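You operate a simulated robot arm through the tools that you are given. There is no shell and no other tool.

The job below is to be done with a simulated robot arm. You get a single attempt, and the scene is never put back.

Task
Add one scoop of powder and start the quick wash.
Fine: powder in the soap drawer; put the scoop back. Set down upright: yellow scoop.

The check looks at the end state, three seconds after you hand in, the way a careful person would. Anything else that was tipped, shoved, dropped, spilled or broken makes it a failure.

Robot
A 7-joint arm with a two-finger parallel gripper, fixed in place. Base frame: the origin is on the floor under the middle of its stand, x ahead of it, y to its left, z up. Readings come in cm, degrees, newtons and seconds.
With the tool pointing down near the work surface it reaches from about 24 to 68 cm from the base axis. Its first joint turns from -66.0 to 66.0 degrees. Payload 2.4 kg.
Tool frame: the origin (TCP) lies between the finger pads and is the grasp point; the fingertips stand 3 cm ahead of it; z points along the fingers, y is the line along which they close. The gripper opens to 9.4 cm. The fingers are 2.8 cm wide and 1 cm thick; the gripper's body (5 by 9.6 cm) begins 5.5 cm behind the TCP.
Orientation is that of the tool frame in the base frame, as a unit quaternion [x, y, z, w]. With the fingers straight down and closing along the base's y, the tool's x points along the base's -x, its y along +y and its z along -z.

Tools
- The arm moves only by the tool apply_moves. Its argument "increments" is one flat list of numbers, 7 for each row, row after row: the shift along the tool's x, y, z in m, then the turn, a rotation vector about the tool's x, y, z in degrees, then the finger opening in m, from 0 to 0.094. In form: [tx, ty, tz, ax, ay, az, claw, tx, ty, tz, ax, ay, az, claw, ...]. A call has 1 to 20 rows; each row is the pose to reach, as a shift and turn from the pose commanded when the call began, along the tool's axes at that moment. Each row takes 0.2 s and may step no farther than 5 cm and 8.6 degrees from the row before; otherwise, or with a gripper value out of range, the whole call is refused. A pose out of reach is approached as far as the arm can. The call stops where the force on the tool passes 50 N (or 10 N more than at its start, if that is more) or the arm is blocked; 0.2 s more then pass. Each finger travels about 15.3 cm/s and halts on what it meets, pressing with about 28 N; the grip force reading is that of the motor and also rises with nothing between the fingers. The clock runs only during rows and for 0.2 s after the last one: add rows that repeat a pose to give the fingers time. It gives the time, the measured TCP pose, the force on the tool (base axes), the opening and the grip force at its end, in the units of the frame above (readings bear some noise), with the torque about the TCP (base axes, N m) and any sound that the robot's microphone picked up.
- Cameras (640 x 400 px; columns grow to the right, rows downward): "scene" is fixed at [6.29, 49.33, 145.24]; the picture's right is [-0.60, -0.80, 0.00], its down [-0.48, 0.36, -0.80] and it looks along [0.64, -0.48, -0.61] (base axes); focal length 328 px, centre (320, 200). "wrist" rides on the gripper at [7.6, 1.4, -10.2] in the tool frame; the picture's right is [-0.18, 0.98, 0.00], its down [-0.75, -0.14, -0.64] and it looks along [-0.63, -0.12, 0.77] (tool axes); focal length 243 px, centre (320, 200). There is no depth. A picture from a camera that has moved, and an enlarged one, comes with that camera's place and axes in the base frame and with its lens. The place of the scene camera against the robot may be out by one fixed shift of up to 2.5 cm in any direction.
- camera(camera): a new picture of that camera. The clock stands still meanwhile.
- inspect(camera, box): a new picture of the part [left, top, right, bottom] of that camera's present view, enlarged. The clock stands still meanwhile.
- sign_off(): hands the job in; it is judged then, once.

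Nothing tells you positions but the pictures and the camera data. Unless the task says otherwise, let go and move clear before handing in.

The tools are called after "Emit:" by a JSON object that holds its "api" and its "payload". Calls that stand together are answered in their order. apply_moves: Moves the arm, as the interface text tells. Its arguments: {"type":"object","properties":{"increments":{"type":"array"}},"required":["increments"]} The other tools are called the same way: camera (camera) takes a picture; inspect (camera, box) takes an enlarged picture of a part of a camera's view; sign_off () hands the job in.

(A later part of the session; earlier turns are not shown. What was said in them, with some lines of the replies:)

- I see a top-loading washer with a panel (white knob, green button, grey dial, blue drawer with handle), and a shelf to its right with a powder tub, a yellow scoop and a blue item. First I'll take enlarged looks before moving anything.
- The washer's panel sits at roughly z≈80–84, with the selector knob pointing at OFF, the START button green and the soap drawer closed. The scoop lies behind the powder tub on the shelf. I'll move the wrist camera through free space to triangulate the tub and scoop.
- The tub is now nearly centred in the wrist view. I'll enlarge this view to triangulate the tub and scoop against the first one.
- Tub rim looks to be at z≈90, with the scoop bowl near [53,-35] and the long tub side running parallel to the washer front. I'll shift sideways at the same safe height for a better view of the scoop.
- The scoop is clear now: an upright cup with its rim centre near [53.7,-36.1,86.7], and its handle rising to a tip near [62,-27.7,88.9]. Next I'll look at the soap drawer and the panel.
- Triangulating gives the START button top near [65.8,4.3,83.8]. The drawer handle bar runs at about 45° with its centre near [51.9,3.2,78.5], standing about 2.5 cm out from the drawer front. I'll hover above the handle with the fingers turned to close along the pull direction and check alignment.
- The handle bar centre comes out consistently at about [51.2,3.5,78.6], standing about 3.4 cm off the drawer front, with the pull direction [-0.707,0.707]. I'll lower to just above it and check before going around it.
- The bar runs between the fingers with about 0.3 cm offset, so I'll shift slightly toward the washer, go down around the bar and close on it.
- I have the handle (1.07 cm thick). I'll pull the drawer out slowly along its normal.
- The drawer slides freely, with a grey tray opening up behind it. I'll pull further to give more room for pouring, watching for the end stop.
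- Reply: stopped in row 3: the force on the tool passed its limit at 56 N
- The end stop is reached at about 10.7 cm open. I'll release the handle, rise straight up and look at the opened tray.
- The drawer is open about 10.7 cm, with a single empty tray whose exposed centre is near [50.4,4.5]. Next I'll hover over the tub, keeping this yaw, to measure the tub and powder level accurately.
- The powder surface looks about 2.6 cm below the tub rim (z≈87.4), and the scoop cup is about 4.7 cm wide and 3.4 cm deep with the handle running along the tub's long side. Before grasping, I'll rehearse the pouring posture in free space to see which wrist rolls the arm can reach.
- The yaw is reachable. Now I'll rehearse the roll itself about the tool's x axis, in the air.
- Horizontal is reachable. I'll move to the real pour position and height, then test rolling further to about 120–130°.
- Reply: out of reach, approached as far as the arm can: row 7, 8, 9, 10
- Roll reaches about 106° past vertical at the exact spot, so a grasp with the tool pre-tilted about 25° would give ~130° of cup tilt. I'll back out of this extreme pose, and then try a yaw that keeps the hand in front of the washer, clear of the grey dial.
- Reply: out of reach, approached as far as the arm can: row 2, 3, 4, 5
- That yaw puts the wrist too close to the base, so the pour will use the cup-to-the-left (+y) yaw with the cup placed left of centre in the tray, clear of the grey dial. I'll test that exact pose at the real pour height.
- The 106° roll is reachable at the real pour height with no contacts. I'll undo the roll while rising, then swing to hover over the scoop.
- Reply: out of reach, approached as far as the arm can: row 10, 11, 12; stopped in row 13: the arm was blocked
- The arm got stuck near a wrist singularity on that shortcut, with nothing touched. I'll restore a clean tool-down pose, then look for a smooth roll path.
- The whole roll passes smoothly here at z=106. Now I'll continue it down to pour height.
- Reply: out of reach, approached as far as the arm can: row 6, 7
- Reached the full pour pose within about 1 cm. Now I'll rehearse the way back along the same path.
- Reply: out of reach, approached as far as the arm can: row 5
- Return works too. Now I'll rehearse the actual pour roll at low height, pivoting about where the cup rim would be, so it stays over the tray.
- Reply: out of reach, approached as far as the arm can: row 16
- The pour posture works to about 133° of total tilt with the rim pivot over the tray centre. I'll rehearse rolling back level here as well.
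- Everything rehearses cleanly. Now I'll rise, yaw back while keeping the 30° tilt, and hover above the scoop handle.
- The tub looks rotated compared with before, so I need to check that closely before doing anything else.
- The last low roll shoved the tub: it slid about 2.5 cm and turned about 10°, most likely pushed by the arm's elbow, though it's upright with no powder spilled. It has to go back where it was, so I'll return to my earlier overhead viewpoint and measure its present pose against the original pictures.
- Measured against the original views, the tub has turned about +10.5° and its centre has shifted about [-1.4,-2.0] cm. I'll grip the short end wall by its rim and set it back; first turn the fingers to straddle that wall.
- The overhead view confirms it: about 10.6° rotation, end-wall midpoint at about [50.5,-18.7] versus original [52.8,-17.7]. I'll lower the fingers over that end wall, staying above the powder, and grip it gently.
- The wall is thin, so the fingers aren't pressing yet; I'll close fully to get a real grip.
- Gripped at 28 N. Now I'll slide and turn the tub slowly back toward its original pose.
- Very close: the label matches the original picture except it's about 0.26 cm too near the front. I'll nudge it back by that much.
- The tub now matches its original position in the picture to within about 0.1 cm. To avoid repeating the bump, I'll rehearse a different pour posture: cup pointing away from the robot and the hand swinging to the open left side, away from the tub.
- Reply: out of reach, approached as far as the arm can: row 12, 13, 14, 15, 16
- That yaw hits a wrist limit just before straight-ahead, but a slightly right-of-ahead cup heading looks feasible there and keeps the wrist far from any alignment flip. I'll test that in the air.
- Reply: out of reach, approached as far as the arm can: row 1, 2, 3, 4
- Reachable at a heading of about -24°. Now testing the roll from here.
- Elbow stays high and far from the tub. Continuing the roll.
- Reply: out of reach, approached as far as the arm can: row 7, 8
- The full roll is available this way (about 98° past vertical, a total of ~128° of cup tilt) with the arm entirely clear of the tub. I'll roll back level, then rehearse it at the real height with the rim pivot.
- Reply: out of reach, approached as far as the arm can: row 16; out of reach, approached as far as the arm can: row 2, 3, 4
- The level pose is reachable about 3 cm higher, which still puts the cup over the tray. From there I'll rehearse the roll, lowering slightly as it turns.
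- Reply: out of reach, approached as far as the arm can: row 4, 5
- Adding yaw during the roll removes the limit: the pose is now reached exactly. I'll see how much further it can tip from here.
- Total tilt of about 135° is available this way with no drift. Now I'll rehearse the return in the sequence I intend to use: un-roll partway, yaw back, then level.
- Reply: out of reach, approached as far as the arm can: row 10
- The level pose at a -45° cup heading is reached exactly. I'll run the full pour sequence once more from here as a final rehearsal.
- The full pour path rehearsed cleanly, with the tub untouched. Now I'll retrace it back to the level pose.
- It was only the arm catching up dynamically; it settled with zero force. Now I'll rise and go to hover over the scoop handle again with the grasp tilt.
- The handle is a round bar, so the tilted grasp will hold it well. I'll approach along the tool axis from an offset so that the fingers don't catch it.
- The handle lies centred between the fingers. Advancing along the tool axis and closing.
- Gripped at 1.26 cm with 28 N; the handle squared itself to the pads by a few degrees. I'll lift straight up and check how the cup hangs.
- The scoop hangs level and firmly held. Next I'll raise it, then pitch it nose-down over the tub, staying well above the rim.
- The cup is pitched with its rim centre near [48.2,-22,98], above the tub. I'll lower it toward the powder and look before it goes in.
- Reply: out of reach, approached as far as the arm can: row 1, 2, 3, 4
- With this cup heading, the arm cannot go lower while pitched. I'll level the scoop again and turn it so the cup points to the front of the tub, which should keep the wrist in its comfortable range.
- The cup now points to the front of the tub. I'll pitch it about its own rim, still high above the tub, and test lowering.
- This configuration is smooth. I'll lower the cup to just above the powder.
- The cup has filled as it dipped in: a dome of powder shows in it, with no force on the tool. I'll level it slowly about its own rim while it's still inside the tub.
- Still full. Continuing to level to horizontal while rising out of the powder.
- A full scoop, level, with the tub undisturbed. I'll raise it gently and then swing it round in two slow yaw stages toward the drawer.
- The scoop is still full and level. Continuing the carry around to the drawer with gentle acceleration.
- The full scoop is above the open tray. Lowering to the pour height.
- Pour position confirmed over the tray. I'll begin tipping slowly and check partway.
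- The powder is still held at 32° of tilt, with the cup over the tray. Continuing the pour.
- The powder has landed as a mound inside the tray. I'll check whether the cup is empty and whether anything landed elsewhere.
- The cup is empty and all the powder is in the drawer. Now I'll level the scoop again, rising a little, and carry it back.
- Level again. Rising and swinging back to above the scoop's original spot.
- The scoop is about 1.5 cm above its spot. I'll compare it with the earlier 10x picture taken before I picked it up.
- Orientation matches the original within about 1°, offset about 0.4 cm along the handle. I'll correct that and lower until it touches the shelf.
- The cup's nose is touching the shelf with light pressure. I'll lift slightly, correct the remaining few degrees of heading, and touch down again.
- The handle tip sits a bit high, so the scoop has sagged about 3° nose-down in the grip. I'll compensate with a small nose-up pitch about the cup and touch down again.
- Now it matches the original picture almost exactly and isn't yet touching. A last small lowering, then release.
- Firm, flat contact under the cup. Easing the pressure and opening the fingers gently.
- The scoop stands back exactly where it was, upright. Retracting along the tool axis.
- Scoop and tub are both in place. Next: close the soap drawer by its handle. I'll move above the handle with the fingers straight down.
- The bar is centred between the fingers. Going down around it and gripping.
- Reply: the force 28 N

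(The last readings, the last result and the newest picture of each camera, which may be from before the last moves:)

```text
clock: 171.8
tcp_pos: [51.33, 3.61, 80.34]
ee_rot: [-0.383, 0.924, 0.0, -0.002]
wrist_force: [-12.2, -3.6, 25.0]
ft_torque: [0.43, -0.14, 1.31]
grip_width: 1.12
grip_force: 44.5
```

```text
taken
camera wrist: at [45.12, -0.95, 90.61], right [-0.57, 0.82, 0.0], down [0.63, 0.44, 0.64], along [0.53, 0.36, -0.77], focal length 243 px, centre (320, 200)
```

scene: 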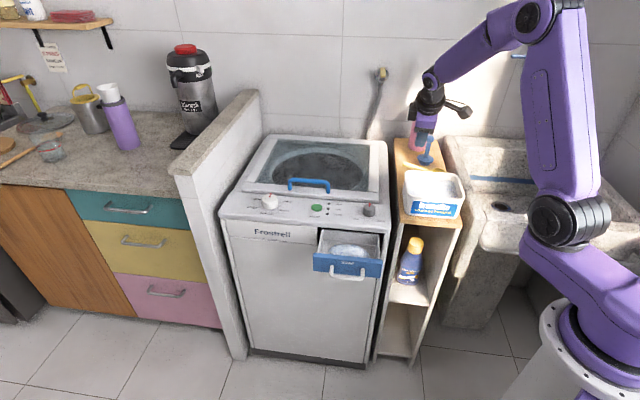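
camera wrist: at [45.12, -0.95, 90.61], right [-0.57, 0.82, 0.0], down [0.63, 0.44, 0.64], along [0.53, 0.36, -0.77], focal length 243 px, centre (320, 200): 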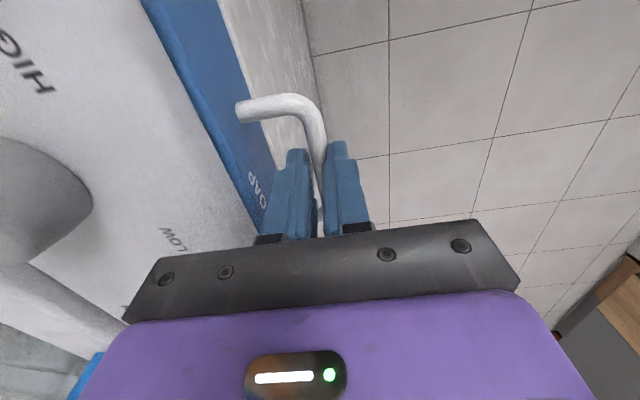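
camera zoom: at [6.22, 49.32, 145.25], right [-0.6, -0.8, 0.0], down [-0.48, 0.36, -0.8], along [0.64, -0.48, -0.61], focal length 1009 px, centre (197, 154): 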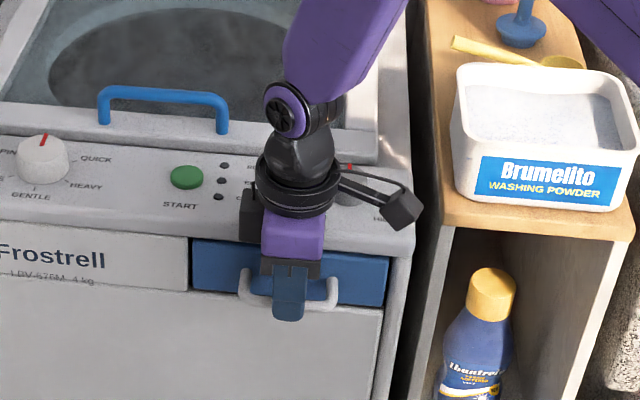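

The drawer is closed. A tiny extra nudge to seat it, then release and rise.

Emit:
{"api": "apply_moves", "payload": {"increments": [0, -0.001, 0, 0, 0, 0, 0.004, 0, -0.002, 0, 0, 0, 0, 0.004]}}

Emit:
{"api": "apply_moves", "payload": {"increments": [0, 0.001, 0, 0, 0, 0, 0.015, 0, 0.001, 0, 0, 0, 0, 0.03, 0, 0.001, 0, 0, 0, 0, 0.03, 0, 0.001, -0.03, 0, 0, 0, 0.03, 0, 0.001, -0.07, 0, 0, 0, 0.03, 0, 0.001, -0.11, 0, 0, 0, 0.03, 0, 0.001, -0.15, 0, 0, 0, 0.03, 0, 0.001, -0.19, 0, 0, 0, 0.03]}}

Emit:
{"api": "camera", "payload": {"camera": "scene"}}

Emit:
{"api": "inspect", "payload": {"camera": "scene", "box": [220, 170, 400, 270]}}

Emit:
{"api": "camera", "payload": {"camera": "wrist"}}

```text
clock: 172.4
tcp_pos: [51.38, 3.43, 80.22]
ee_rot: [-0.384, 0.923, -0.001, -0.002]
wrist_force: [-16.9, 6.2, 16.3]
ft_torque: [0.78, -0.21, 1.27]
grip_width: 1.09
grip_force: 44.4
```

```text
clock: 174.2
tcp_pos: [51.75, 3.57, 99.24]
ee_rot: [-0.382, 0.924, 0.0, -0.001]
wrist_force: [-0.6, 0.3, 0.9]
ft_torque: [0.05, -0.01, -0.08]
grip_width: 2.99
grip_force: 0.1
```

```text
taken
```

scene: 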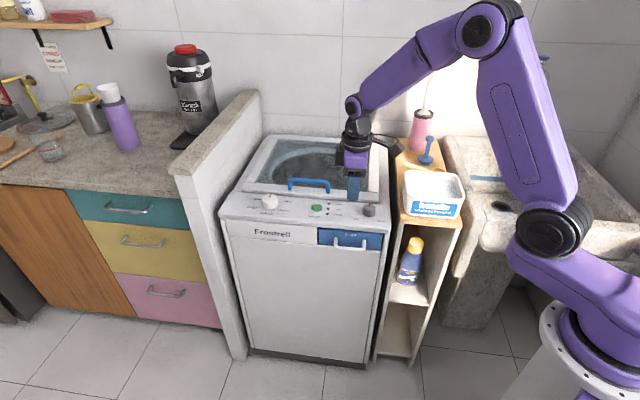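

```text
3.56 times, centred on (310, 220) of scene
camera zoom: at [6.29, 49.33, 145.24], right [-0.6, -0.8, 0.0], down [-0.48, 0.36, -0.8], along [0.64, -0.48, -0.61], focal length 1166 px, centre (356, 129)
```

zoom: 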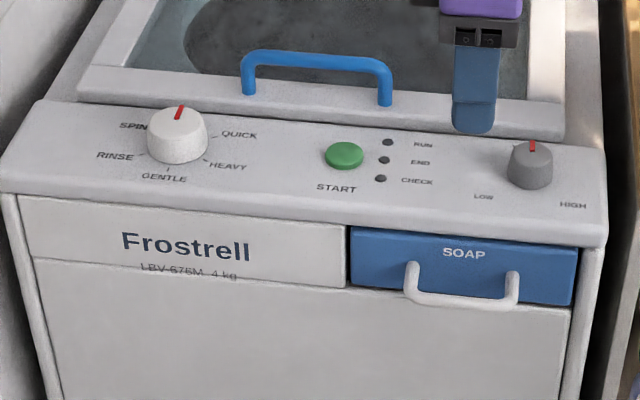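

```text
taken
camera wrist: at [45.41, -0.97, 109.55], right [-0.56, 0.83, 0.0], down [0.63, 0.43, 0.64], along [0.53, 0.36, -0.77], focal length 243 px, centre (320, 200)
```

wrist: 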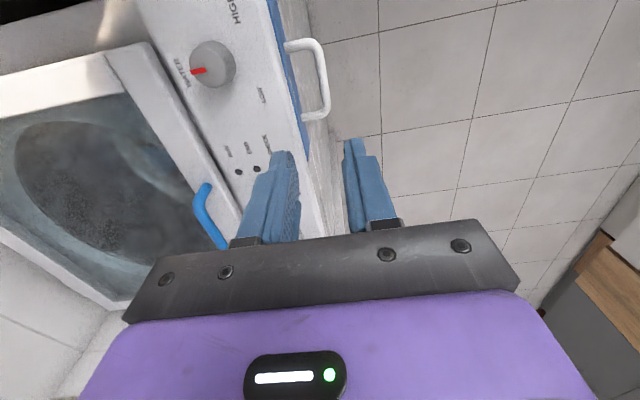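

The drawer looks exactly as it did when closed. Now the selector knob: it must turn from OFF one step clockwise to QUICK. I'll move for a good close-up of the knob and button.

Emit:
{"api": "apply_moves", "payload": {"increments": [-0.0243, 0.0049, -0.0147, 0, 0, 7.5, 0.03, -0.0487, 0.0098, -0.0293, 0, 0, 15, 0.03, -0.073, 0.0147, -0.044, 0, 0, 22.5, 0.03, -0.0973, 0.0195, -0.0587, 0, 0, 30, 0.03, -0.1217, 0.0244, -0.0733, 0, 0, 37.5, 0.03, -0.146, 0.0293, -0.088, 0, 0, 45, 0.03, -0.146, 0.0293, -0.088, 0, 0, 45, 0.03]}}

Emit:
{"api": "camera", "payload": {"camera": "wrist"}}

Emit:
{"api": "inspect", "payload": {"camera": "wrist", "box": [220, 60, 420, 240]}}

```text
clock: 175.8
tcp_pos: [59.73, 15.81, 108.2]
ee_rot: [0.0, 1.0, -0.001, 0.0]
wrist_force: [0.2, 0.1, -0.1]
ft_torque: [-0.01, -0.02, 0.0]
grip_width: 2.99
grip_force: 0.0
```

```text
taken
camera wrist: at [52.35, 17.24, 118.49], right [0.19, 0.98, 0.0], down [0.75, -0.14, 0.64], along [0.63, -0.12, -0.77], focal length 243 px, centre (320, 200)
```

wrist: 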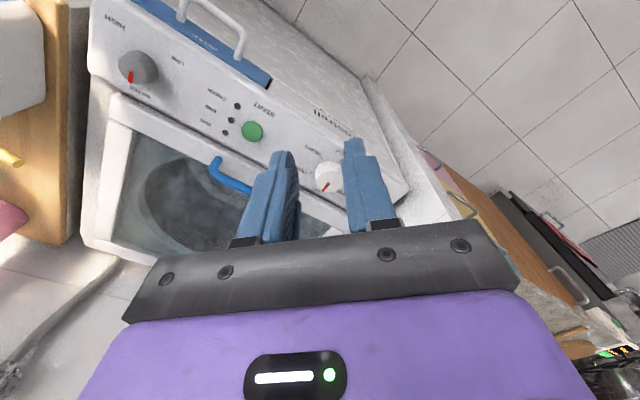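

```text
2.22 times, centred on (320, 150) of wrist
camera zoom: at [52.35, 17.24, 118.49], right [0.19, 0.98, 0.0], down [0.75, -0.14, 0.64], along [0.63, -0.12, -0.77], focal length 539 px, centre (320, 311)
```

zoom: 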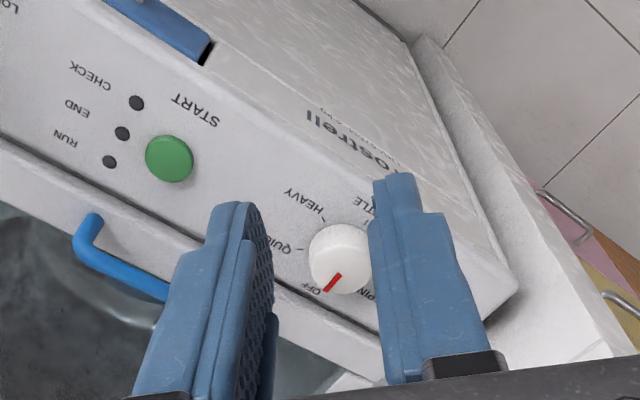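

Emit:
{"api": "apply_moves", "payload": {"increments": [0, 0.04, 0.0, 0, 0, 0, 0.05, 0, 0.08, 0.0, 0, 0, 0, 0.07, 0, 0.08, 0.0, 0, 0, 0, 0.09]}}

Emit:
{"api": "inspect", "payload": {"camera": "wrist", "box": [180, 60, 420, 240]}}

```text
clock: 176.6
tcp_pos: [59.88, 24.09, 108.14]
ee_rot: [0.0, 1.0, -0.001, -0.001]
wrist_force: [0.7, -0.3, 0.2]
ft_torque: [-0.02, -0.03, 0.03]
grip_width: 8.98
grip_force: 0.0
```

```text
2.22 times, centred on (300, 150) of wrist
camera zoom: at [52.26, 25.35, 118.49], right [0.18, 0.98, 0.0], down [0.75, -0.14, 0.64], along [0.63, -0.12, -0.77], focal length 539 px, centre (364, 311)
```

zoom: 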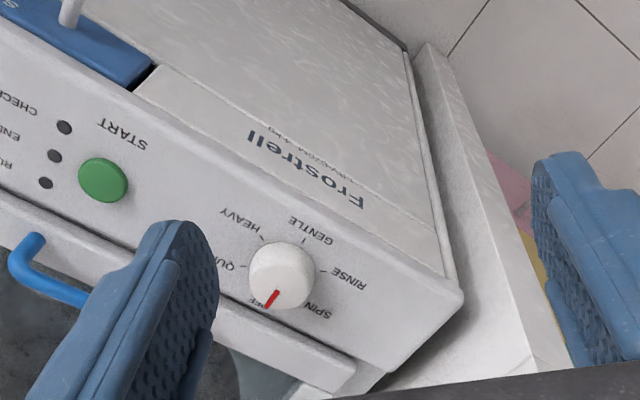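

From two close views I get the knob centre at [75.7,14.5] with mid-height z≈84.3 (about 4.9 cm across), and the START button at [65.8,4.4,84]. The knob is beyond straight-down reach, so I'll approach with the hand tilted 45° outward, fingers opened to straddle it.

Emit:
{"api": "apply_moves", "payload": {"increments": [-0.0086, -0.0219, 0.0151, -1.68, -6.27, -4.06, 0.08, -0.0171, -0.0437, 0.0303, -3.36, -12.54, -8.11, 0.075, -0.0257, -0.0656, 0.0454, -5.04, -18.8, -12.2, 0.07, -0.0343, -0.0874, 0.0606, -6.72, -25.1, -16.2, 0.07, -0.0429, -0.1093, 0.0757, -8.4, -31.4, -20.3, 0.07, -0.0514, -0.1311, 0.0909, -10.1, -37.6, -24.3, 0.07, -0.06, -0.153, 0.106, -11.76, -43.9, -28.4, 0.07, -0.06, -0.153, 0.106, -11.76, -43.9, -28.4, 0.07]}}

Emit:
{"api": "camera", "payload": {"camera": "scene"}}

Emit:
{"api": "camera", "payload": {"camera": "wrist"}}

```text
clock: 178.4
tcp_pos: [65.86, 8.51, 97.49]
ee_rot: [-0.239, 0.893, 0.098, 0.369]
wrist_force: [0.2, 0.2, 0.7]
ft_torque: [-0.01, 0.02, 0.0]
grip_width: 7.0
grip_force: 0.1
```

```text
taken
```

scene: 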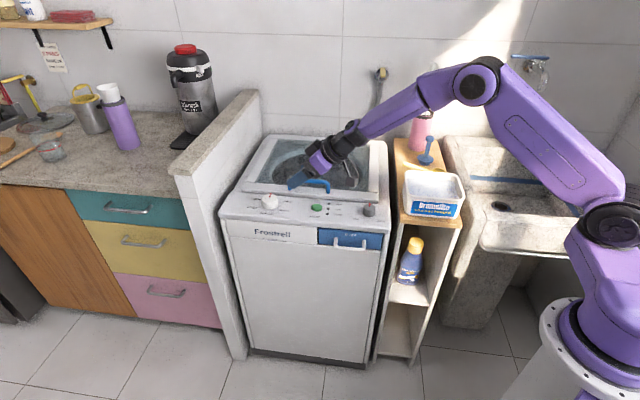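

```text
taken
camera wrist: at [54.31, 3.33, 99.43], right [-0.38, 0.92, 0.13], down [0.14, -0.08, 0.99], along [0.92, 0.39, -0.1], focal length 243 px, centre (320, 200)
```

wrist: 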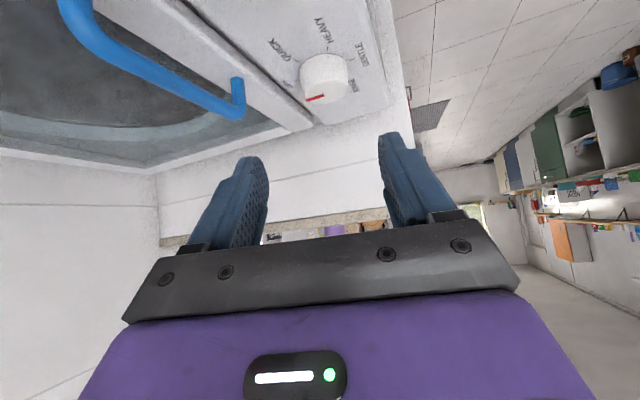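

The knob is centred between the open fingers. I'll close in partway along the tool axis and recheck.

Emit:
{"api": "apply_moves", "payload": {"increments": [0.0026, 0.0018, 0.035, 0, 0, 0, 0.07, 0.0052, 0.0035, 0.07, 0, 0, 0, 0.07, 0.0052, 0.0035, 0.09, 0, 0, 0, 0.07, 0.0052, 0.0035, 0.09, 0, 0, 0, 0.07]}}

Emit:
{"api": "camera", "payload": {"camera": "wrist"}}

Emit:
{"api": "inspect", "payload": {"camera": "scene", "box": [230, 150, 350, 230]}}

```text
clock: 179.4
tcp_pos: [70.81, 12.01, 90.47]
ee_rot: [-0.239, 0.893, 0.098, 0.369]
wrist_force: [-0.5, 0.1, -0.3]
ft_torque: [0.0, 0.01, -0.01]
grip_width: 7.02
grip_force: 0.0
```

```text
taken
camera wrist: at [59.3, 6.71, 92.51], right [-0.38, 0.92, 0.13], down [0.14, -0.08, 0.99], along [0.92, 0.39, -0.1], focal length 243 px, centre (320, 200)
```

wrist: 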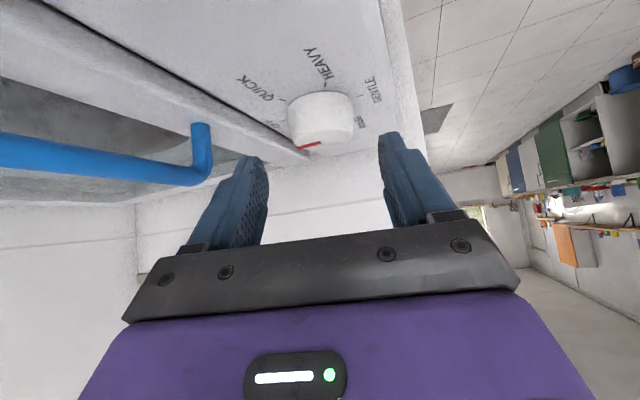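

```text
5.00 times, centred on (290, 190) of scene
camera zoom: at [6.29, 49.33, 145.24], right [-0.6, -0.8, 0.0], down [-0.48, 0.36, -0.8], along [0.64, -0.48, -0.61], focal length 1640 px, centre (470, 250)
```

zoom: 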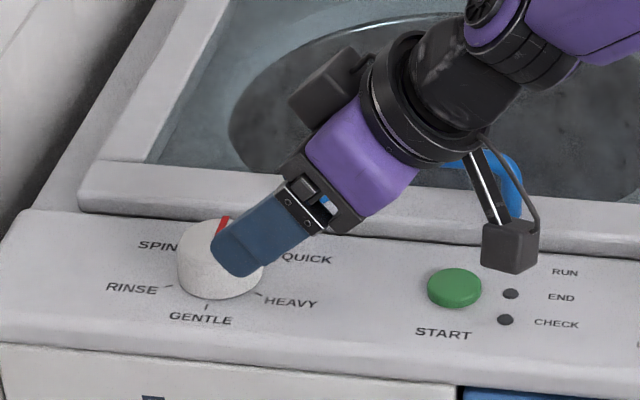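

Emit:
{"api": "apply_moves", "payload": {"increments": [-0.0006, -0.0007, 0.0184, 0, 0, 0, 0.07, -0.0012, -0.0013, 0.0367, 0, 0, 0, 0.07, -0.0018, -0.002, 0.0551, 0, 0, 0, 0.07, -0.0018, -0.002, 0.0551, 0, 0, 0, 0.07]}}

Emit:
{"api": "inspect", "payload": {"camera": "scene", "box": [230, 160, 330, 230]}}

Emit:
{"api": "camera", "payload": {"camera": "wrist"}}

```text
clock: 180.4
tcp_pos: [74.48, 13.56, 86.72]
ee_rot: [-0.238, 0.893, 0.098, 0.368]
wrist_force: [0.6, 0.6, -0.1]
ft_torque: [-0.04, 0.0, -0.03]
grip_width: 6.99
grip_force: 0.0
```

```text
5.71 times, centred on (280, 195) of scene
camera zoom: at [6.29, 49.33, 145.24], right [-0.6, -0.8, 0.0], down [-0.48, 0.36, -0.8], along [0.64, -0.48, -0.61], focal length 1874 px, centre (549, 229)
```

zoom: 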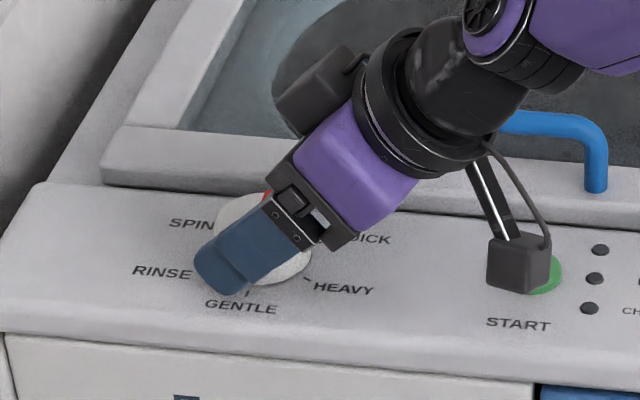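

```text
taken
camera wrist: at [62.86, 8.4, 88.81], right [-0.38, 0.92, 0.13], down [0.14, -0.08, 0.99], along [0.92, 0.39, -0.1], focal length 243 px, centre (320, 200)
```

wrist: 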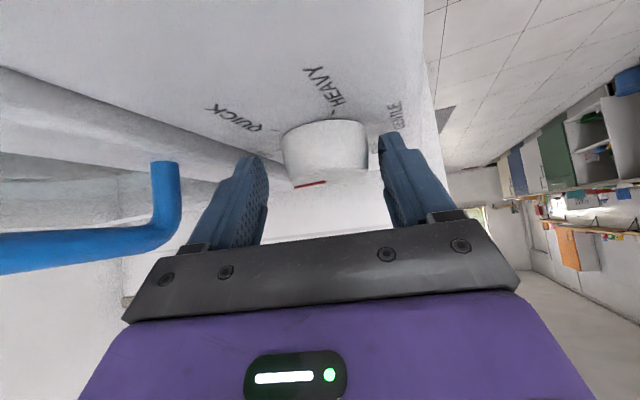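

The fingers straddle the knob squarely, clear of the panel. Closing on it.

Emit:
{"api": "apply_moves", "payload": {"increments": [0, 0, 0, 0, 0, 0, 0.058, 0, 0, 0, 0, 0, 0, 0.05, 0, 0, 0, 0, 0, 0, 0.04, 0, 0, 0, 0, 0, 0, 0.03, 0, 0, 0, 0, 0, 0, 0.03]}}

Emit:
{"api": "camera", "payload": {"camera": "wrist"}}

Emit:
{"api": "inspect", "payload": {"camera": "scene", "box": [230, 160, 330, 230]}}

```text
clock: 181.6
tcp_pos: [74.31, 14.01, 86.84]
ee_rot: [-0.242, 0.892, 0.1, 0.368]
wrist_force: [-9.8, 15.2, 2.4]
ft_torque: [0.23, 0.47, 0.22]
grip_width: 4.89
grip_force: 44.8
```

```text
taken
camera wrist: at [62.72, 8.74, 88.82], right [-0.38, 0.91, 0.13], down [0.14, -0.08, 0.99], along [0.91, 0.4, -0.1], focal length 243 px, centre (320, 200)
```

wrist: 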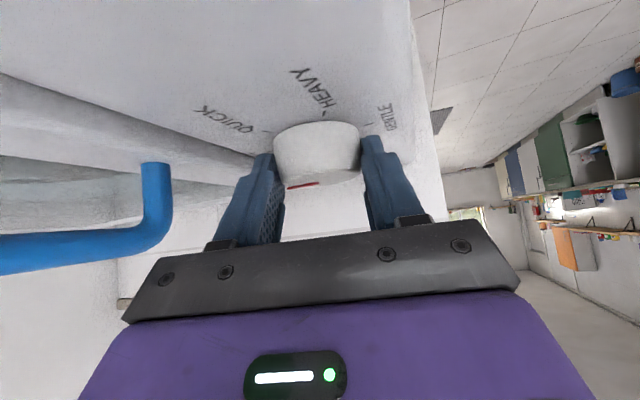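

```text
5.71 times, centred on (280, 195) of scene
camera zoom: at [6.25, 49.37, 145.23], right [-0.6, -0.8, 0.0], down [-0.48, 0.36, -0.8], along [0.64, -0.48, -0.61], focal length 1874 px, centre (549, 229)
```

zoom: 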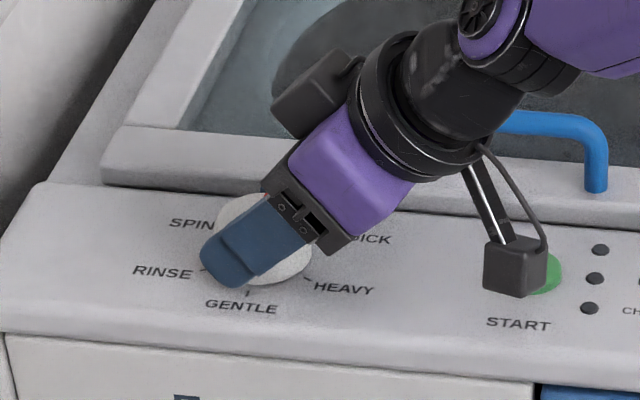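

Gripped (4.89 cm), with some sideways load showing the knob is ~0.5 cm further left than assumed. I'll relieve that before turning.

Emit:
{"api": "apply_moves", "payload": {"increments": [0, 0.003, 0, 0, 0, 0, 0.03, 0, 0.0055, 0, 0, 0, 0, 0.03, 0, 0.0055, 0, 0, 0, 0, 0.03]}}

```text
clock: 182.4
tcp_pos: [74.18, 14.01, 86.88]
ee_rot: [-0.238, 0.893, 0.096, 0.369]
wrist_force: [16.2, 13.2, -13.1]
ft_torque: [0.43, -0.43, 0.1]
grip_width: 4.87
grip_force: 45.0
```

Lateral load is gone. Now turning the knob clockwise 60° about its own axis.

Emit:
{"api": "apply_moves", "payload": {"increments": [-0.0001, 0.0017, 0.0001, 4.24, 0, 4.25, 0.03, -0.0002, 0.0033, 0.0002, 8.48, 0, 8.51, 0.03, -0.0006, 0.0049, 0.0006, 12.73, 0, 12.76, 0.03, -0.001, 0.0064, 0.001, 16.97, 0, 17.02, 0.03, -0.0015, 0.0079, 0.0015, 21.2, 0, 21.27, 0.03, -0.0021, 0.0093, 0.0021, 25.45, 0, 25.5, 0.03]}}

Emit:
{"api": "camera", "payload": {"camera": "wrist"}}

Emit:
{"api": "inspect", "payload": {"camera": "scene", "box": [230, 160, 330, 230]}}

```text
clock: 183.4
tcp_pos: [74.07, 14.53, 86.85]
ee_rot: [-0.05, 0.922, 0.016, 0.385]
wrist_force: [-3.1, -2.4, 0.2]
ft_torque: [0.04, -0.93, -0.03]
grip_width: 4.88
grip_force: 44.5
stopped in row 5: the force on the tool passed its limit at 55 N (the readings are from after the stop); the commanded pose is now the measured one
```

```text
taken
camera wrist: at [61.34, 14.5, 88.76], right [0.03, 0.99, 0.12], down [0.09, -0.12, 0.99], along [1.0, -0.02, -0.09], focal length 243 px, centre (320, 200)
```

wrist: 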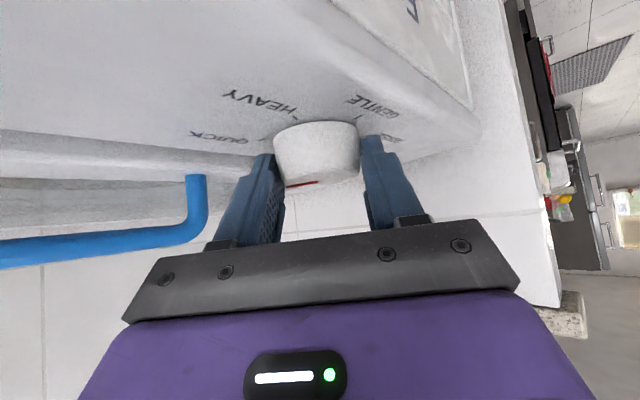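

```text
5.71 times, centred on (280, 195) of scene
camera zoom: at [6.27, 49.33, 145.24], right [-0.6, -0.8, 0.0], down [-0.48, 0.36, -0.8], along [0.64, -0.48, -0.61], focal length 1874 px, centre (549, 229)
```

zoom: 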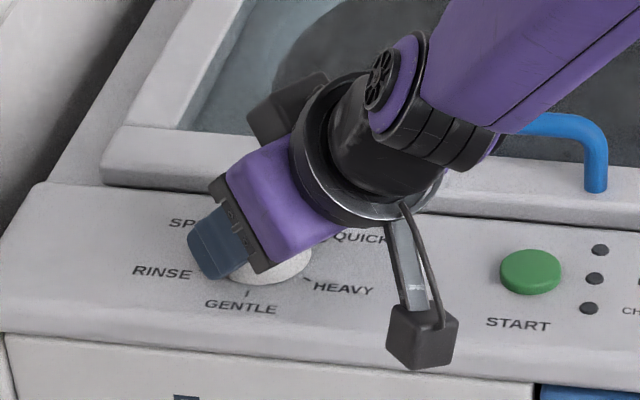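

The knob turned about 25° with the fingers (the pointer is fixed relative to the gripper) before a force pause, now relaxed. I'll continue the remaining turn with a refined pivot.

Emit:
{"api": "apply_moves", "payload": {"increments": [0, 0.0011, 0, 3.56, 0.05, 3.53, 0.03, -0.0001, 0.0022, 0.0001, 7.12, 0.09, 7.05, 0.03, -0.0003, 0.0032, 0.0003, 10.67, 0.14, 10.58, 0.03, -0.0005, 0.0043, 0.0005, 14.23, 0.18, 14.1, 0.03, -0.0008, 0.0053, 0.0008, 17.8, 0.23, 17.6, 0.03]}}

Emit:
{"api": "camera", "payload": {"camera": "wrist"}}

Emit:
{"api": "inspect", "payload": {"camera": "scene", "box": [230, 160, 330, 230]}}

```text
clock: 184.6
tcp_pos: [74.06, 15.01, 86.7]
ee_rot: [0.152, 0.911, -0.069, 0.378]
wrist_force: [-3.9, -5.4, -1.1]
ft_torque: [0.06, -0.57, -0.07]
grip_width: 4.84
grip_force: 45.0
```

```text
taken
camera wrist: at [62.65, 20.42, 88.77], right [0.45, 0.89, 0.12], down [0.03, -0.15, 0.99], along [0.89, -0.44, -0.09], focal length 243 px, centre (320, 200)
```

wrist: 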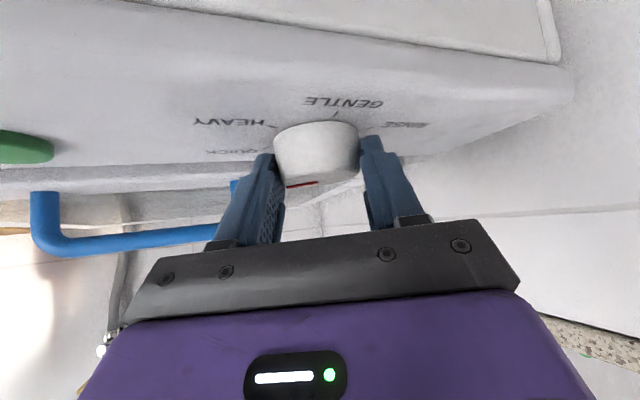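

```text
5.71 times, centred on (280, 195) of scene
camera zoom: at [6.27, 49.32, 145.25], right [-0.6, -0.8, 0.0], down [-0.48, 0.36, -0.8], along [0.64, -0.48, -0.61], focal length 1874 px, centre (549, 229)
```

zoom: 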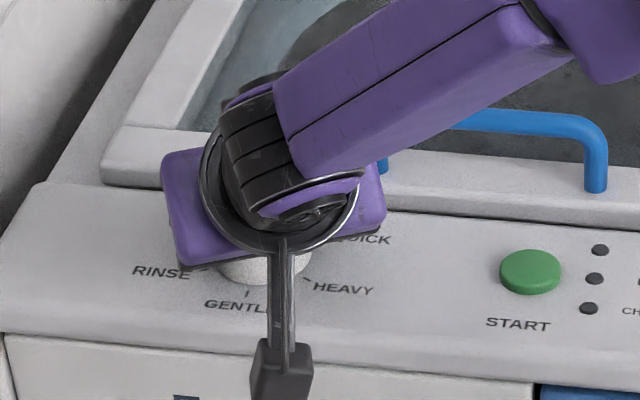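

About 50° turned so far, smoothly. Finishing the last ten degrees.

Emit:
{"api": "apply_moves", "payload": {"increments": [0, 0.0011, 0, 3.55, 0.05, 3.53, 0.03, -0.0001, 0.0023, 0.0001, 7.45, 0.11, 7.41, 0.03, -0.0001, 0.0023, 0.0001, 7.45, 0.11, 7.41, 0.03]}}

Emit:
{"api": "camera", "payload": {"camera": "wrist"}}

```text
clock: 185.4
tcp_pos: [74.14, 15.33, 86.84]
ee_rot: [0.234, 0.893, -0.103, 0.37]
wrist_force: [-4.0, -7.0, -0.9]
ft_torque: [-0.59, -0.35, -0.11]
grip_width: 4.87
grip_force: 45.1
```

```text
taken
camera wrist: at [63.93, 22.63, 88.76], right [0.6, 0.79, 0.12], down [0.0, -0.15, 0.99], along [0.8, -0.59, -0.09], focal length 243 px, centre (320, 200)
```

wrist: 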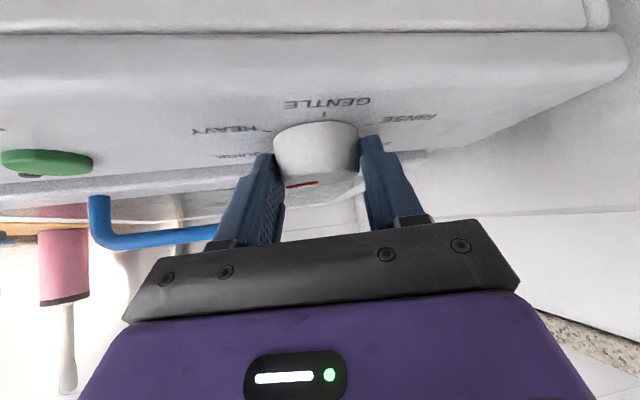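

Sixty degrees done. Releasing the knob and backing off along the tool axis.

Emit:
{"api": "apply_moves", "payload": {"increments": [0, 0, 0, 0, 0, 0, 0.055, 0, 0, 0, 0, 0, 0, 0.065, 0, 0, 0, 0, 0, 0, 0.072, 0, 0, 0, 0, 0, 0, 0.072, 0, 0, -0.03, 0, 0, 0, 0.072, 0, 0, -0.07, 0, 0, 0, 0.072, 0, 0, -0.11, 0, 0, 0, 0.072, 0, 0, -0.15, 0, 0, 0, 0.072]}}

Emit:
{"api": "inspect", "payload": {"camera": "scene", "box": [230, 160, 330, 230]}}

Emit:
{"api": "camera", "payload": {"camera": "wrist"}}

Emit:
{"api": "camera", "payload": {"camera": "scene"}}

```text
clock: 187.2
tcp_pos: [64.95, 20.75, 97.57]
ee_rot: [0.234, 0.893, -0.103, 0.37]
wrist_force: [-0.7, 0.1, -0.8]
ft_torque: [0.0, 0.0, -0.02]
grip_width: 7.2
grip_force: 0.1
```

```text
5.71 times, centred on (280, 195) of scene
camera zoom: at [6.29, 49.33, 145.24], right [-0.6, -0.8, 0.0], down [-0.48, 0.36, -0.8], along [0.64, -0.48, -0.61], focal length 1874 px, centre (549, 229)
```

zoom: 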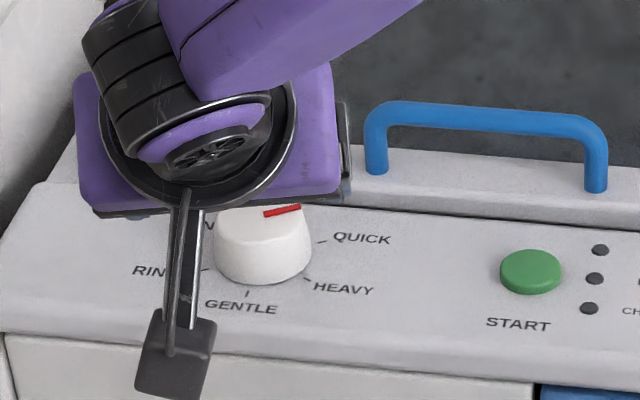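

```text
taken
camera wrist: at [54.78, 28.08, 99.45], right [0.6, 0.79, 0.12], down [0.0, -0.15, 0.99], along [0.8, -0.59, -0.09], focal length 243 px, centre (320, 200)
```

wrist: 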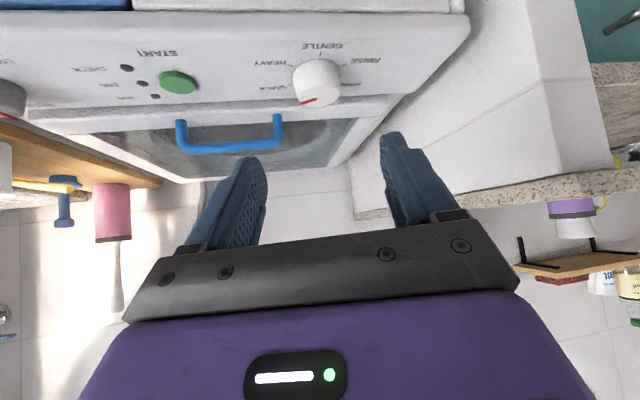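

```text
taken
```

scene: 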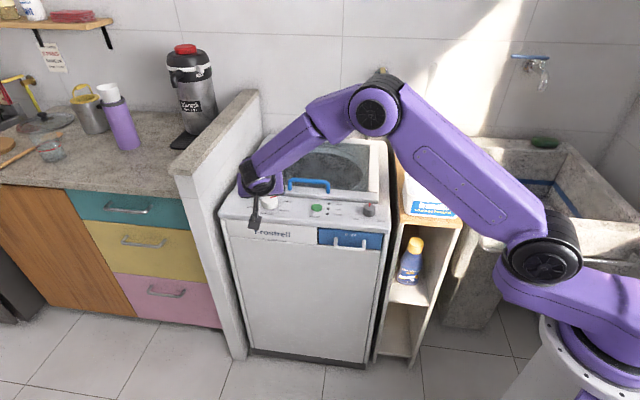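

Emit:
{"api": "inspect", "payload": {"camera": "wrist", "box": [230, 30, 400, 130]}}

Emit:
{"api": "inspect", "payload": {"camera": "scene", "box": [250, 185, 300, 220]}}

```text
3.76 times, centred on (315, 80) of wrist
camera zoom: at [54.78, 28.08, 99.45], right [0.6, 0.79, 0.12], down [0.0, -0.15, 0.99], along [0.8, -0.59, -0.09], focal length 913 px, centre (339, 652)
```

zoom: 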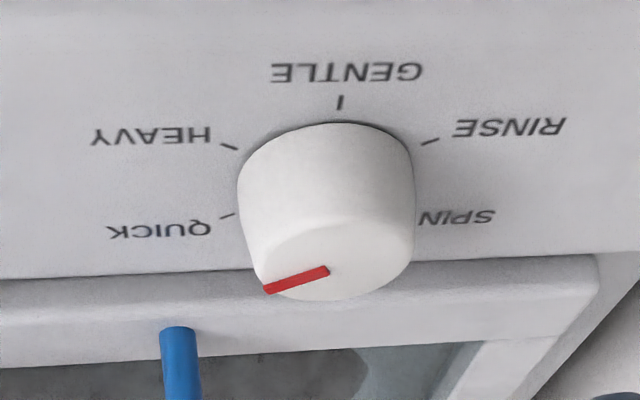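

```text
11.43 times, centred on (275, 202) of scene
camera zoom: at [6.29, 49.33, 145.24], right [-0.6, -0.8, 0.0], down [-0.48, 0.36, -0.8], along [0.64, -0.48, -0.61], focal length 3748 px, centre (834, 171)
```

zoom: 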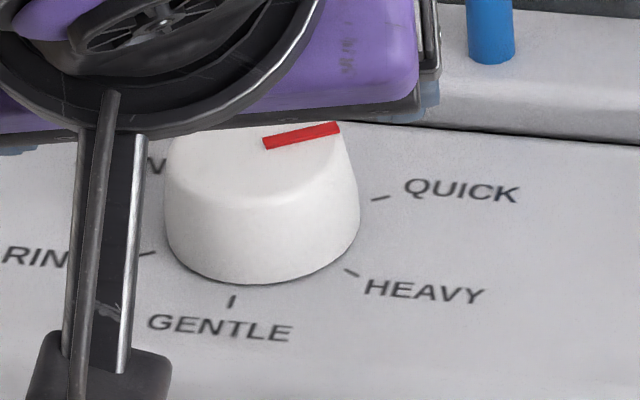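

The pointer lines up with the QUICK tick. Now I'll move over the green START button with closed fingers pointing straight down.

Emit:
{"api": "apply_moves", "payload": {"increments": [-0.0081, -0.0197, 0.0096, -1.68, 6.27, -4.06, 0.05, -0.0162, -0.0394, 0.0192, -3.36, 12.54, -8.11, 0.03, -0.0243, -0.0591, 0.0288, -5.04, 18.8, -12.2, 0.01, -0.0325, -0.0789, 0.0385, -6.72, 25.1, -16.2, 0, -0.0406, -0.0986, 0.0481, -8.4, 31.4, -20.3, 0, -0.0487, -0.1183, 0.0577, -10.1, 37.6, -24.3, 0, -0.0568, -0.138, 0.0673, -11.76, 43.9, -28.4, 0, -0.0568, -0.138, 0.0673, -11.76, 43.9, -28.4, 0]}}

Emit:
{"api": "camera", "payload": {"camera": "wrist"}}

Emit:
{"api": "inspect", "payload": {"camera": "scene", "box": [240, 150, 400, 250]}}

```text
clock: 189.0
tcp_pos: [63.63, 5.42, 95.55]
ee_rot: [0.008, 0.991, -0.105, 0.083]
wrist_force: [-0.5, 3.5, -0.2]
ft_torque: [-0.24, -0.03, -0.01]
grip_width: 0.0
grip_force: 27.5
out of reach, approached as far as the arm can: row 5, 6, 7, 8
```

```text
taken
camera wrist: at [54.72, 8.76, 103.9], right [0.22, 0.96, -0.17], down [0.63, 0.0, 0.77], along [0.74, -0.28, -0.61], focal length 243 px, centre (320, 200)
```

wrist: 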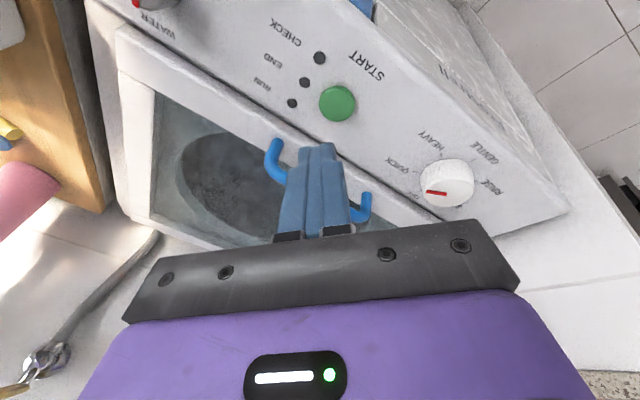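

```text
4.00 times, centred on (320, 200) of scene
camera zoom: at [6.23, 49.4, 145.23], right [-0.6, -0.8, 0.0], down [-0.49, 0.36, -0.8], along [0.64, -0.48, -0.61], focal length 1312 px, centre (320, 200)
```

zoom: 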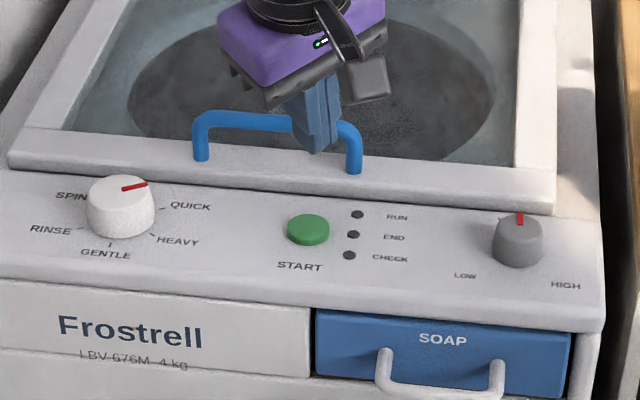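

Straight down is just out of reach here, so I'll tilt the hand 30° outward and hover over START.

Emit:
{"api": "apply_moves", "payload": {"increments": [-0.0024, -0.001, 0.0073, -3.3, -5.2, -0.3, 0, -0.0048, -0.002, 0.0145, -6.6, -10.35, -0.65, 0, -0.0071, -0.003, 0.0218, -9.9, -15.5, -1, 0, -0.0095, -0.004, 0.029, -13.2, -20.7, -1.3, 0, -0.0095, -0.004, 0.029, -13.2, -20.7, -1.3, 0]}}

Emit:
{"api": "camera", "payload": {"camera": "wrist"}}

Emit:
{"api": "inspect", "payload": {"camera": "scene", "box": [270, 150, 390, 230]}}

```text
clock: 190.2
tcp_pos: [65.1, 3.72, 93.01]
ee_rot: [-0.026, 0.965, 0.007, 0.26]
wrist_force: [0.3, 0.4, -0.3]
ft_torque: [0.0, -0.01, 0.01]
grip_width: 0.0
grip_force: 27.9
```

```text
taken
camera wrist: at [53.42, 4.43, 98.16], right [0.11, 0.99, 0.09], down [0.34, -0.12, 0.93], along [0.94, -0.07, -0.35], focal length 243 px, centre (320, 200)
```

wrist: 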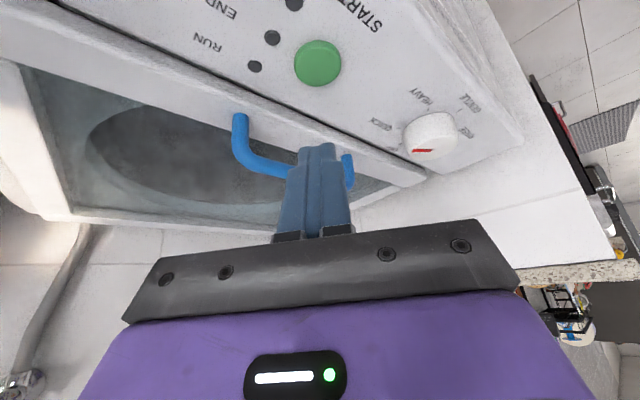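

```text
5.00 times, centred on (330, 190) of scene
camera zoom: at [6.29, 49.33, 145.24], right [-0.6, -0.8, 0.0], down [-0.48, 0.36, -0.8], along [0.64, -0.48, -0.61], focal length 1640 px, centre (270, 250)
```

zoom: 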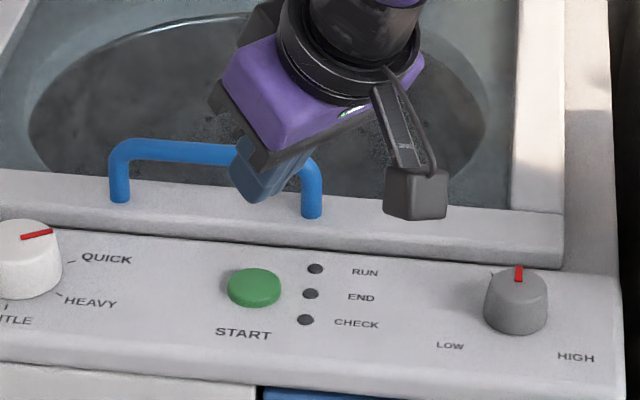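

Emit:
{"api": "apply_moves", "payload": {"increments": [0.0065, 0.0025, 0.0112, 0, 0, 0, 0, 0.0131, 0.005, 0.0225, 0, 0, 0, 0, 0.0196, 0.005, 0.0337, 0, 0, 0, 0, 0.0246, 0.005, 0.0423, 0, 0, 0, 0, 0.0246, 0.005, 0.0423, 0, 0, 0, 0]}}

Emit:
{"api": "camera", "payload": {"camera": "wrist"}}

Emit:
{"api": "inspect", "payload": {"camera": "scene", "box": [280, 170, 370, 230]}}

```text
clock: 191.4
tcp_pos: [65.15, 4.23, 88.05]
ee_rot: [-0.026, 0.965, 0.007, 0.26]
wrist_force: [-0.1, 0.6, 0.1]
ft_torque: [0.01, -0.02, -0.03]
grip_width: 0.0
grip_force: 27.7
```

```text
taken
camera wrist: at [53.43, 4.88, 93.2], right [0.11, 0.99, 0.09], down [0.34, -0.12, 0.93], along [0.94, -0.07, -0.35], focal length 243 px, centre (320, 200)
```

wrist: 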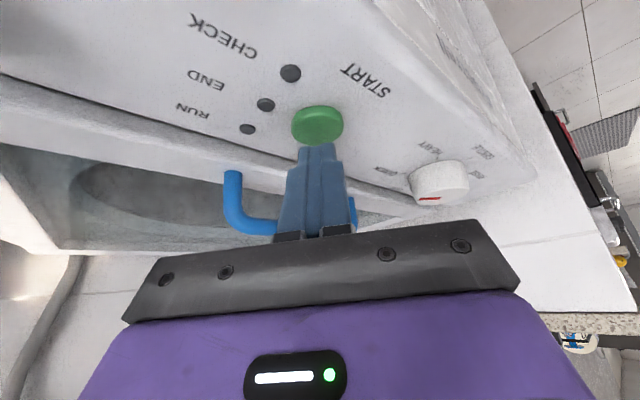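

```text
6.67 times, centred on (325, 200) of scene
camera zoom: at [6.29, 49.33, 145.24], right [-0.6, -0.8, 0.0], down [-0.48, 0.36, -0.8], along [0.64, -0.48, -0.61], focal length 2186 px, centre (287, 200)
```

zoom: 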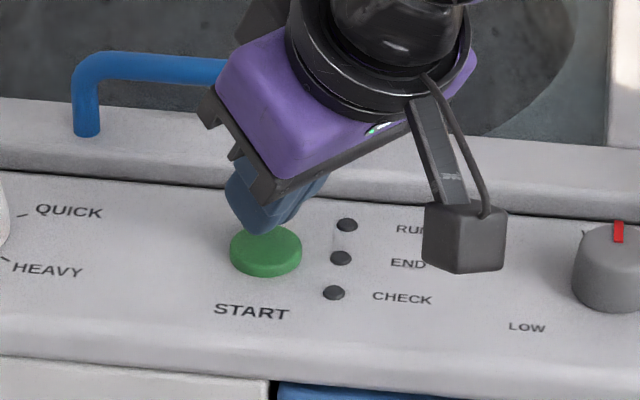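

Fingertips are right over the button. Pressing down gently.

Emit:
{"api": "apply_moves", "payload": {"increments": [0.0025, 0, 0.0043, 0, 0, 0, 0, 0.0045, 0, 0.0078, 0, 0, 0, 0, 0.0055, 0, 0.0095, 0, 0, 0, 0]}}

Emit:
{"api": "inspect", "payload": {"camera": "scene", "box": [280, 170, 370, 230]}}

```text
clock: 192.2
tcp_pos: [65.06, 4.23, 87.1]
ee_rot: [-0.026, 0.965, 0.008, 0.261]
wrist_force: [-1.6, -1.6, 8.4]
ft_torque: [-0.02, 0.02, 0.02]
grip_width: 0.0
grip_force: 28.2
heard: click
```

```text
6.67 times, centred on (325, 200) of scene
camera zoom: at [6.27, 49.33, 145.24], right [-0.6, -0.8, 0.0], down [-0.48, 0.36, -0.8], along [0.64, -0.48, -0.61], focal length 2186 px, centre (287, 200)
```

zoom: 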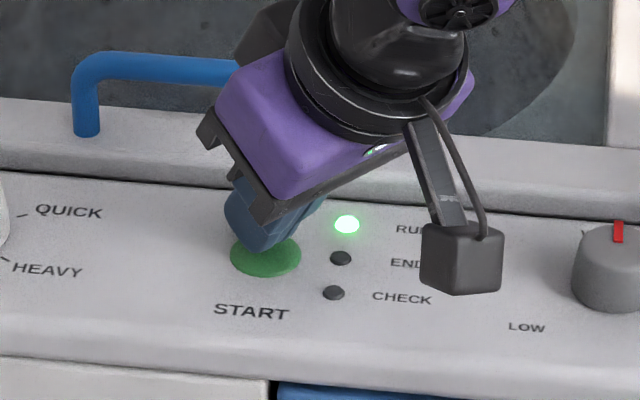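

A click was heard and the green RUN light is on. Lifting off and moving clear.

Emit:
{"api": "apply_moves", "payload": {"increments": [-0.01, 0, -0.0173, 0, 0, 0, 0, -0.0301, 0, -0.0518, 0, 0, 0, 0, -0.0502, 0, -0.0864, 0, 0, 0, 0, -0.0602, 0, -0.1036, 0, 0, 0, 0, -0.0602, 0, -0.1036, 0, 0, 0, 0]}}

Emit:
{"api": "camera", "payload": {"camera": "scene"}}

Emit:
{"api": "inspect", "payload": {"camera": "scene", "box": [220, 170, 400, 270]}}

```text
clock: 193.4
tcp_pos: [64.55, 4.63, 98.91]
ee_rot: [-0.026, 0.965, 0.006, 0.26]
wrist_force: [-1.0, 0.6, -0.2]
ft_torque: [-0.02, 0.01, 0.0]
grip_width: 0.01
grip_force: 28.1
out of reach, approached as far as the arm can: row 4, 5
```

```text
taken
```

scene: 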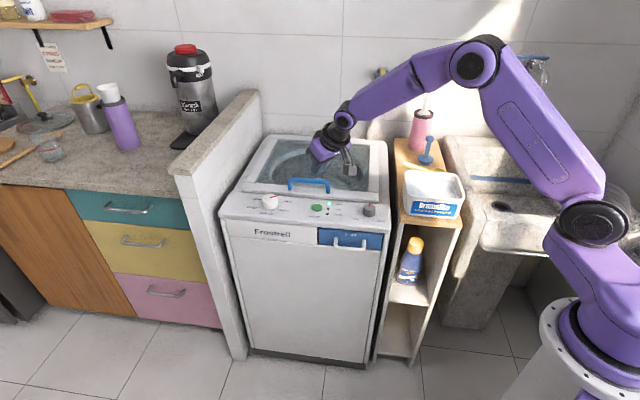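

```text
3.56 times, centred on (310, 220) of scene
camera zoom: at [6.28, 49.33, 145.24], right [-0.6, -0.8, 0.0], down [-0.48, 0.36, -0.8], along [0.64, -0.48, -0.61], focal length 1166 px, centre (356, 129)
```

zoom: 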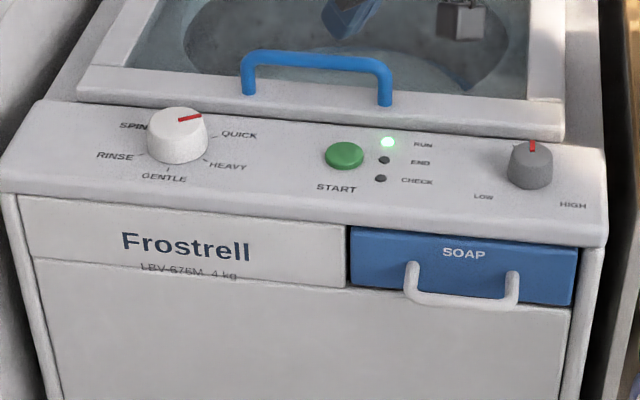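

RUN is lit, the knob is on QUICK, the drawer is shut and the water dial is unchanged. Withdrawing to a clear position for a last look around.

Emit:
{"api": "apply_moves", "payload": {"increments": [0.016, -0.0033, -0.0343, 0, 0, 0, 0.02, 0.0319, -0.0067, -0.0687, 0, 0, 0, 0.04, 0.0479, -0.01, -0.103, 0, 0, 0, 0.05, 0.0638, -0.0133, -0.1373, 0, 0, 0, 0.05, 0.0798, -0.0167, -0.1717, 0, 0, 0, 0.05, 0.0957, -0.02, -0.206, 0, 0, 0, 0.05, 0.0957, -0.02, -0.206, 0, 0, 0, 0.05]}}

Emit:
{"api": "camera", "payload": {"camera": "scene"}}

Emit:
{"api": "inspect", "payload": {"camera": "scene", "box": [370, 100, 490, 240]}}

Emit:
{"api": "inspect", "payload": {"camera": "scene", "box": [220, 170, 400, 270]}}

```text
clock: 195.0
tcp_pos: [45.91, 1.63, 112.19]
ee_rot: [-0.027, 0.965, 0.006, 0.26]
wrist_force: [-0.4, 0.1, -0.2]
ft_torque: [0.01, 0.03, -0.01]
grip_width: 5.0
grip_force: 0.1
```

```text
taken
```

scene: 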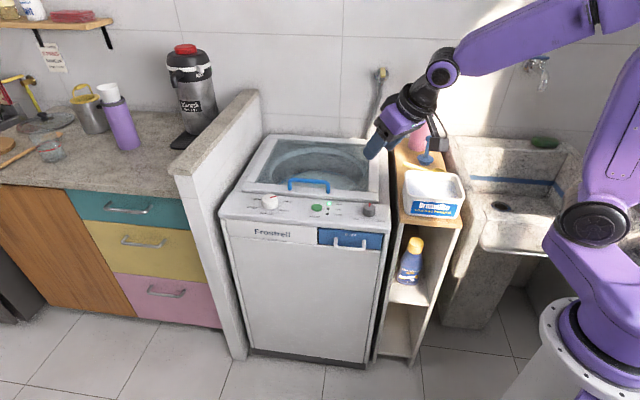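

```text
2.86 times, centred on (430, 170) of scene
camera zoom: at [6.28, 49.33, 145.24], right [-0.6, -0.8, 0.0], down [-0.48, 0.36, -0.8], along [0.64, -0.48, -0.61], focal length 937 px, centre (6, 286)
```

zoom: 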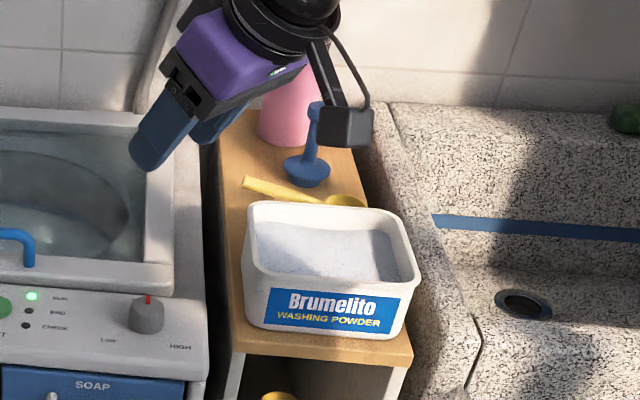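

```text
3.56 times, centred on (310, 220) of scene
camera zoom: at [6.28, 49.33, 145.24], right [-0.6, -0.8, 0.0], down [-0.48, 0.36, -0.8], along [0.64, -0.48, -0.61], focal length 1166 px, centre (356, 129)
```

zoom: 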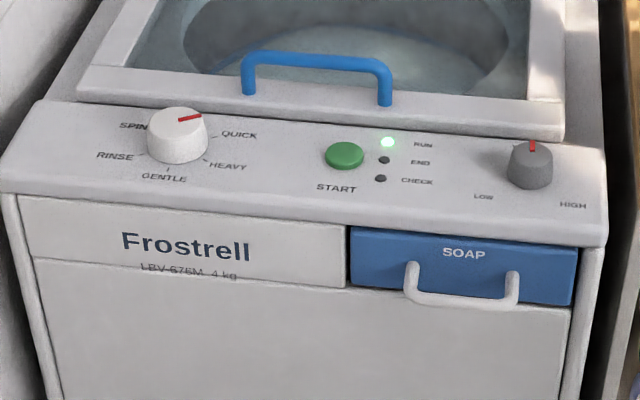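

The machine is running: RUN is lit and water is filling behind the glass. The knob is on QUICK, and the powder went into the soap drawer, which is closed. The yellow scoop stands upright in its original spot, and the tub, which I bumped during a rehearsal, is back within about a millimetre of where it was. The arm is clear and holding nothing, so I'm handing in.

Emit:
{"api": "sign_off", "payload": {}}

```text
The job is handed in.
```

The quick wash is running, with one scoop of powder in the soap drawer. The scoop is back upright in its original spot behind the tub.

- **Powder:** one full, slightly heaped scoop went into the drawer's tray. I saw no spill, the cup was empty afterwards, and the drawer is closed.
- **Wash:** the selector points at QUICK. Pressing START gave a click, the green RUN light came on, and water was filling. I left the water dial alone.
- **Tub bumped:** while rehearsing the pour, the arm pushed the powder tub about 2.5 cm and turned it about 10°. It stayed upright and nothing spilled. I gripped its rim and slid it back, matching the original picture to within about 0.1 cm.

The arm is clear of everything and holding nothing.
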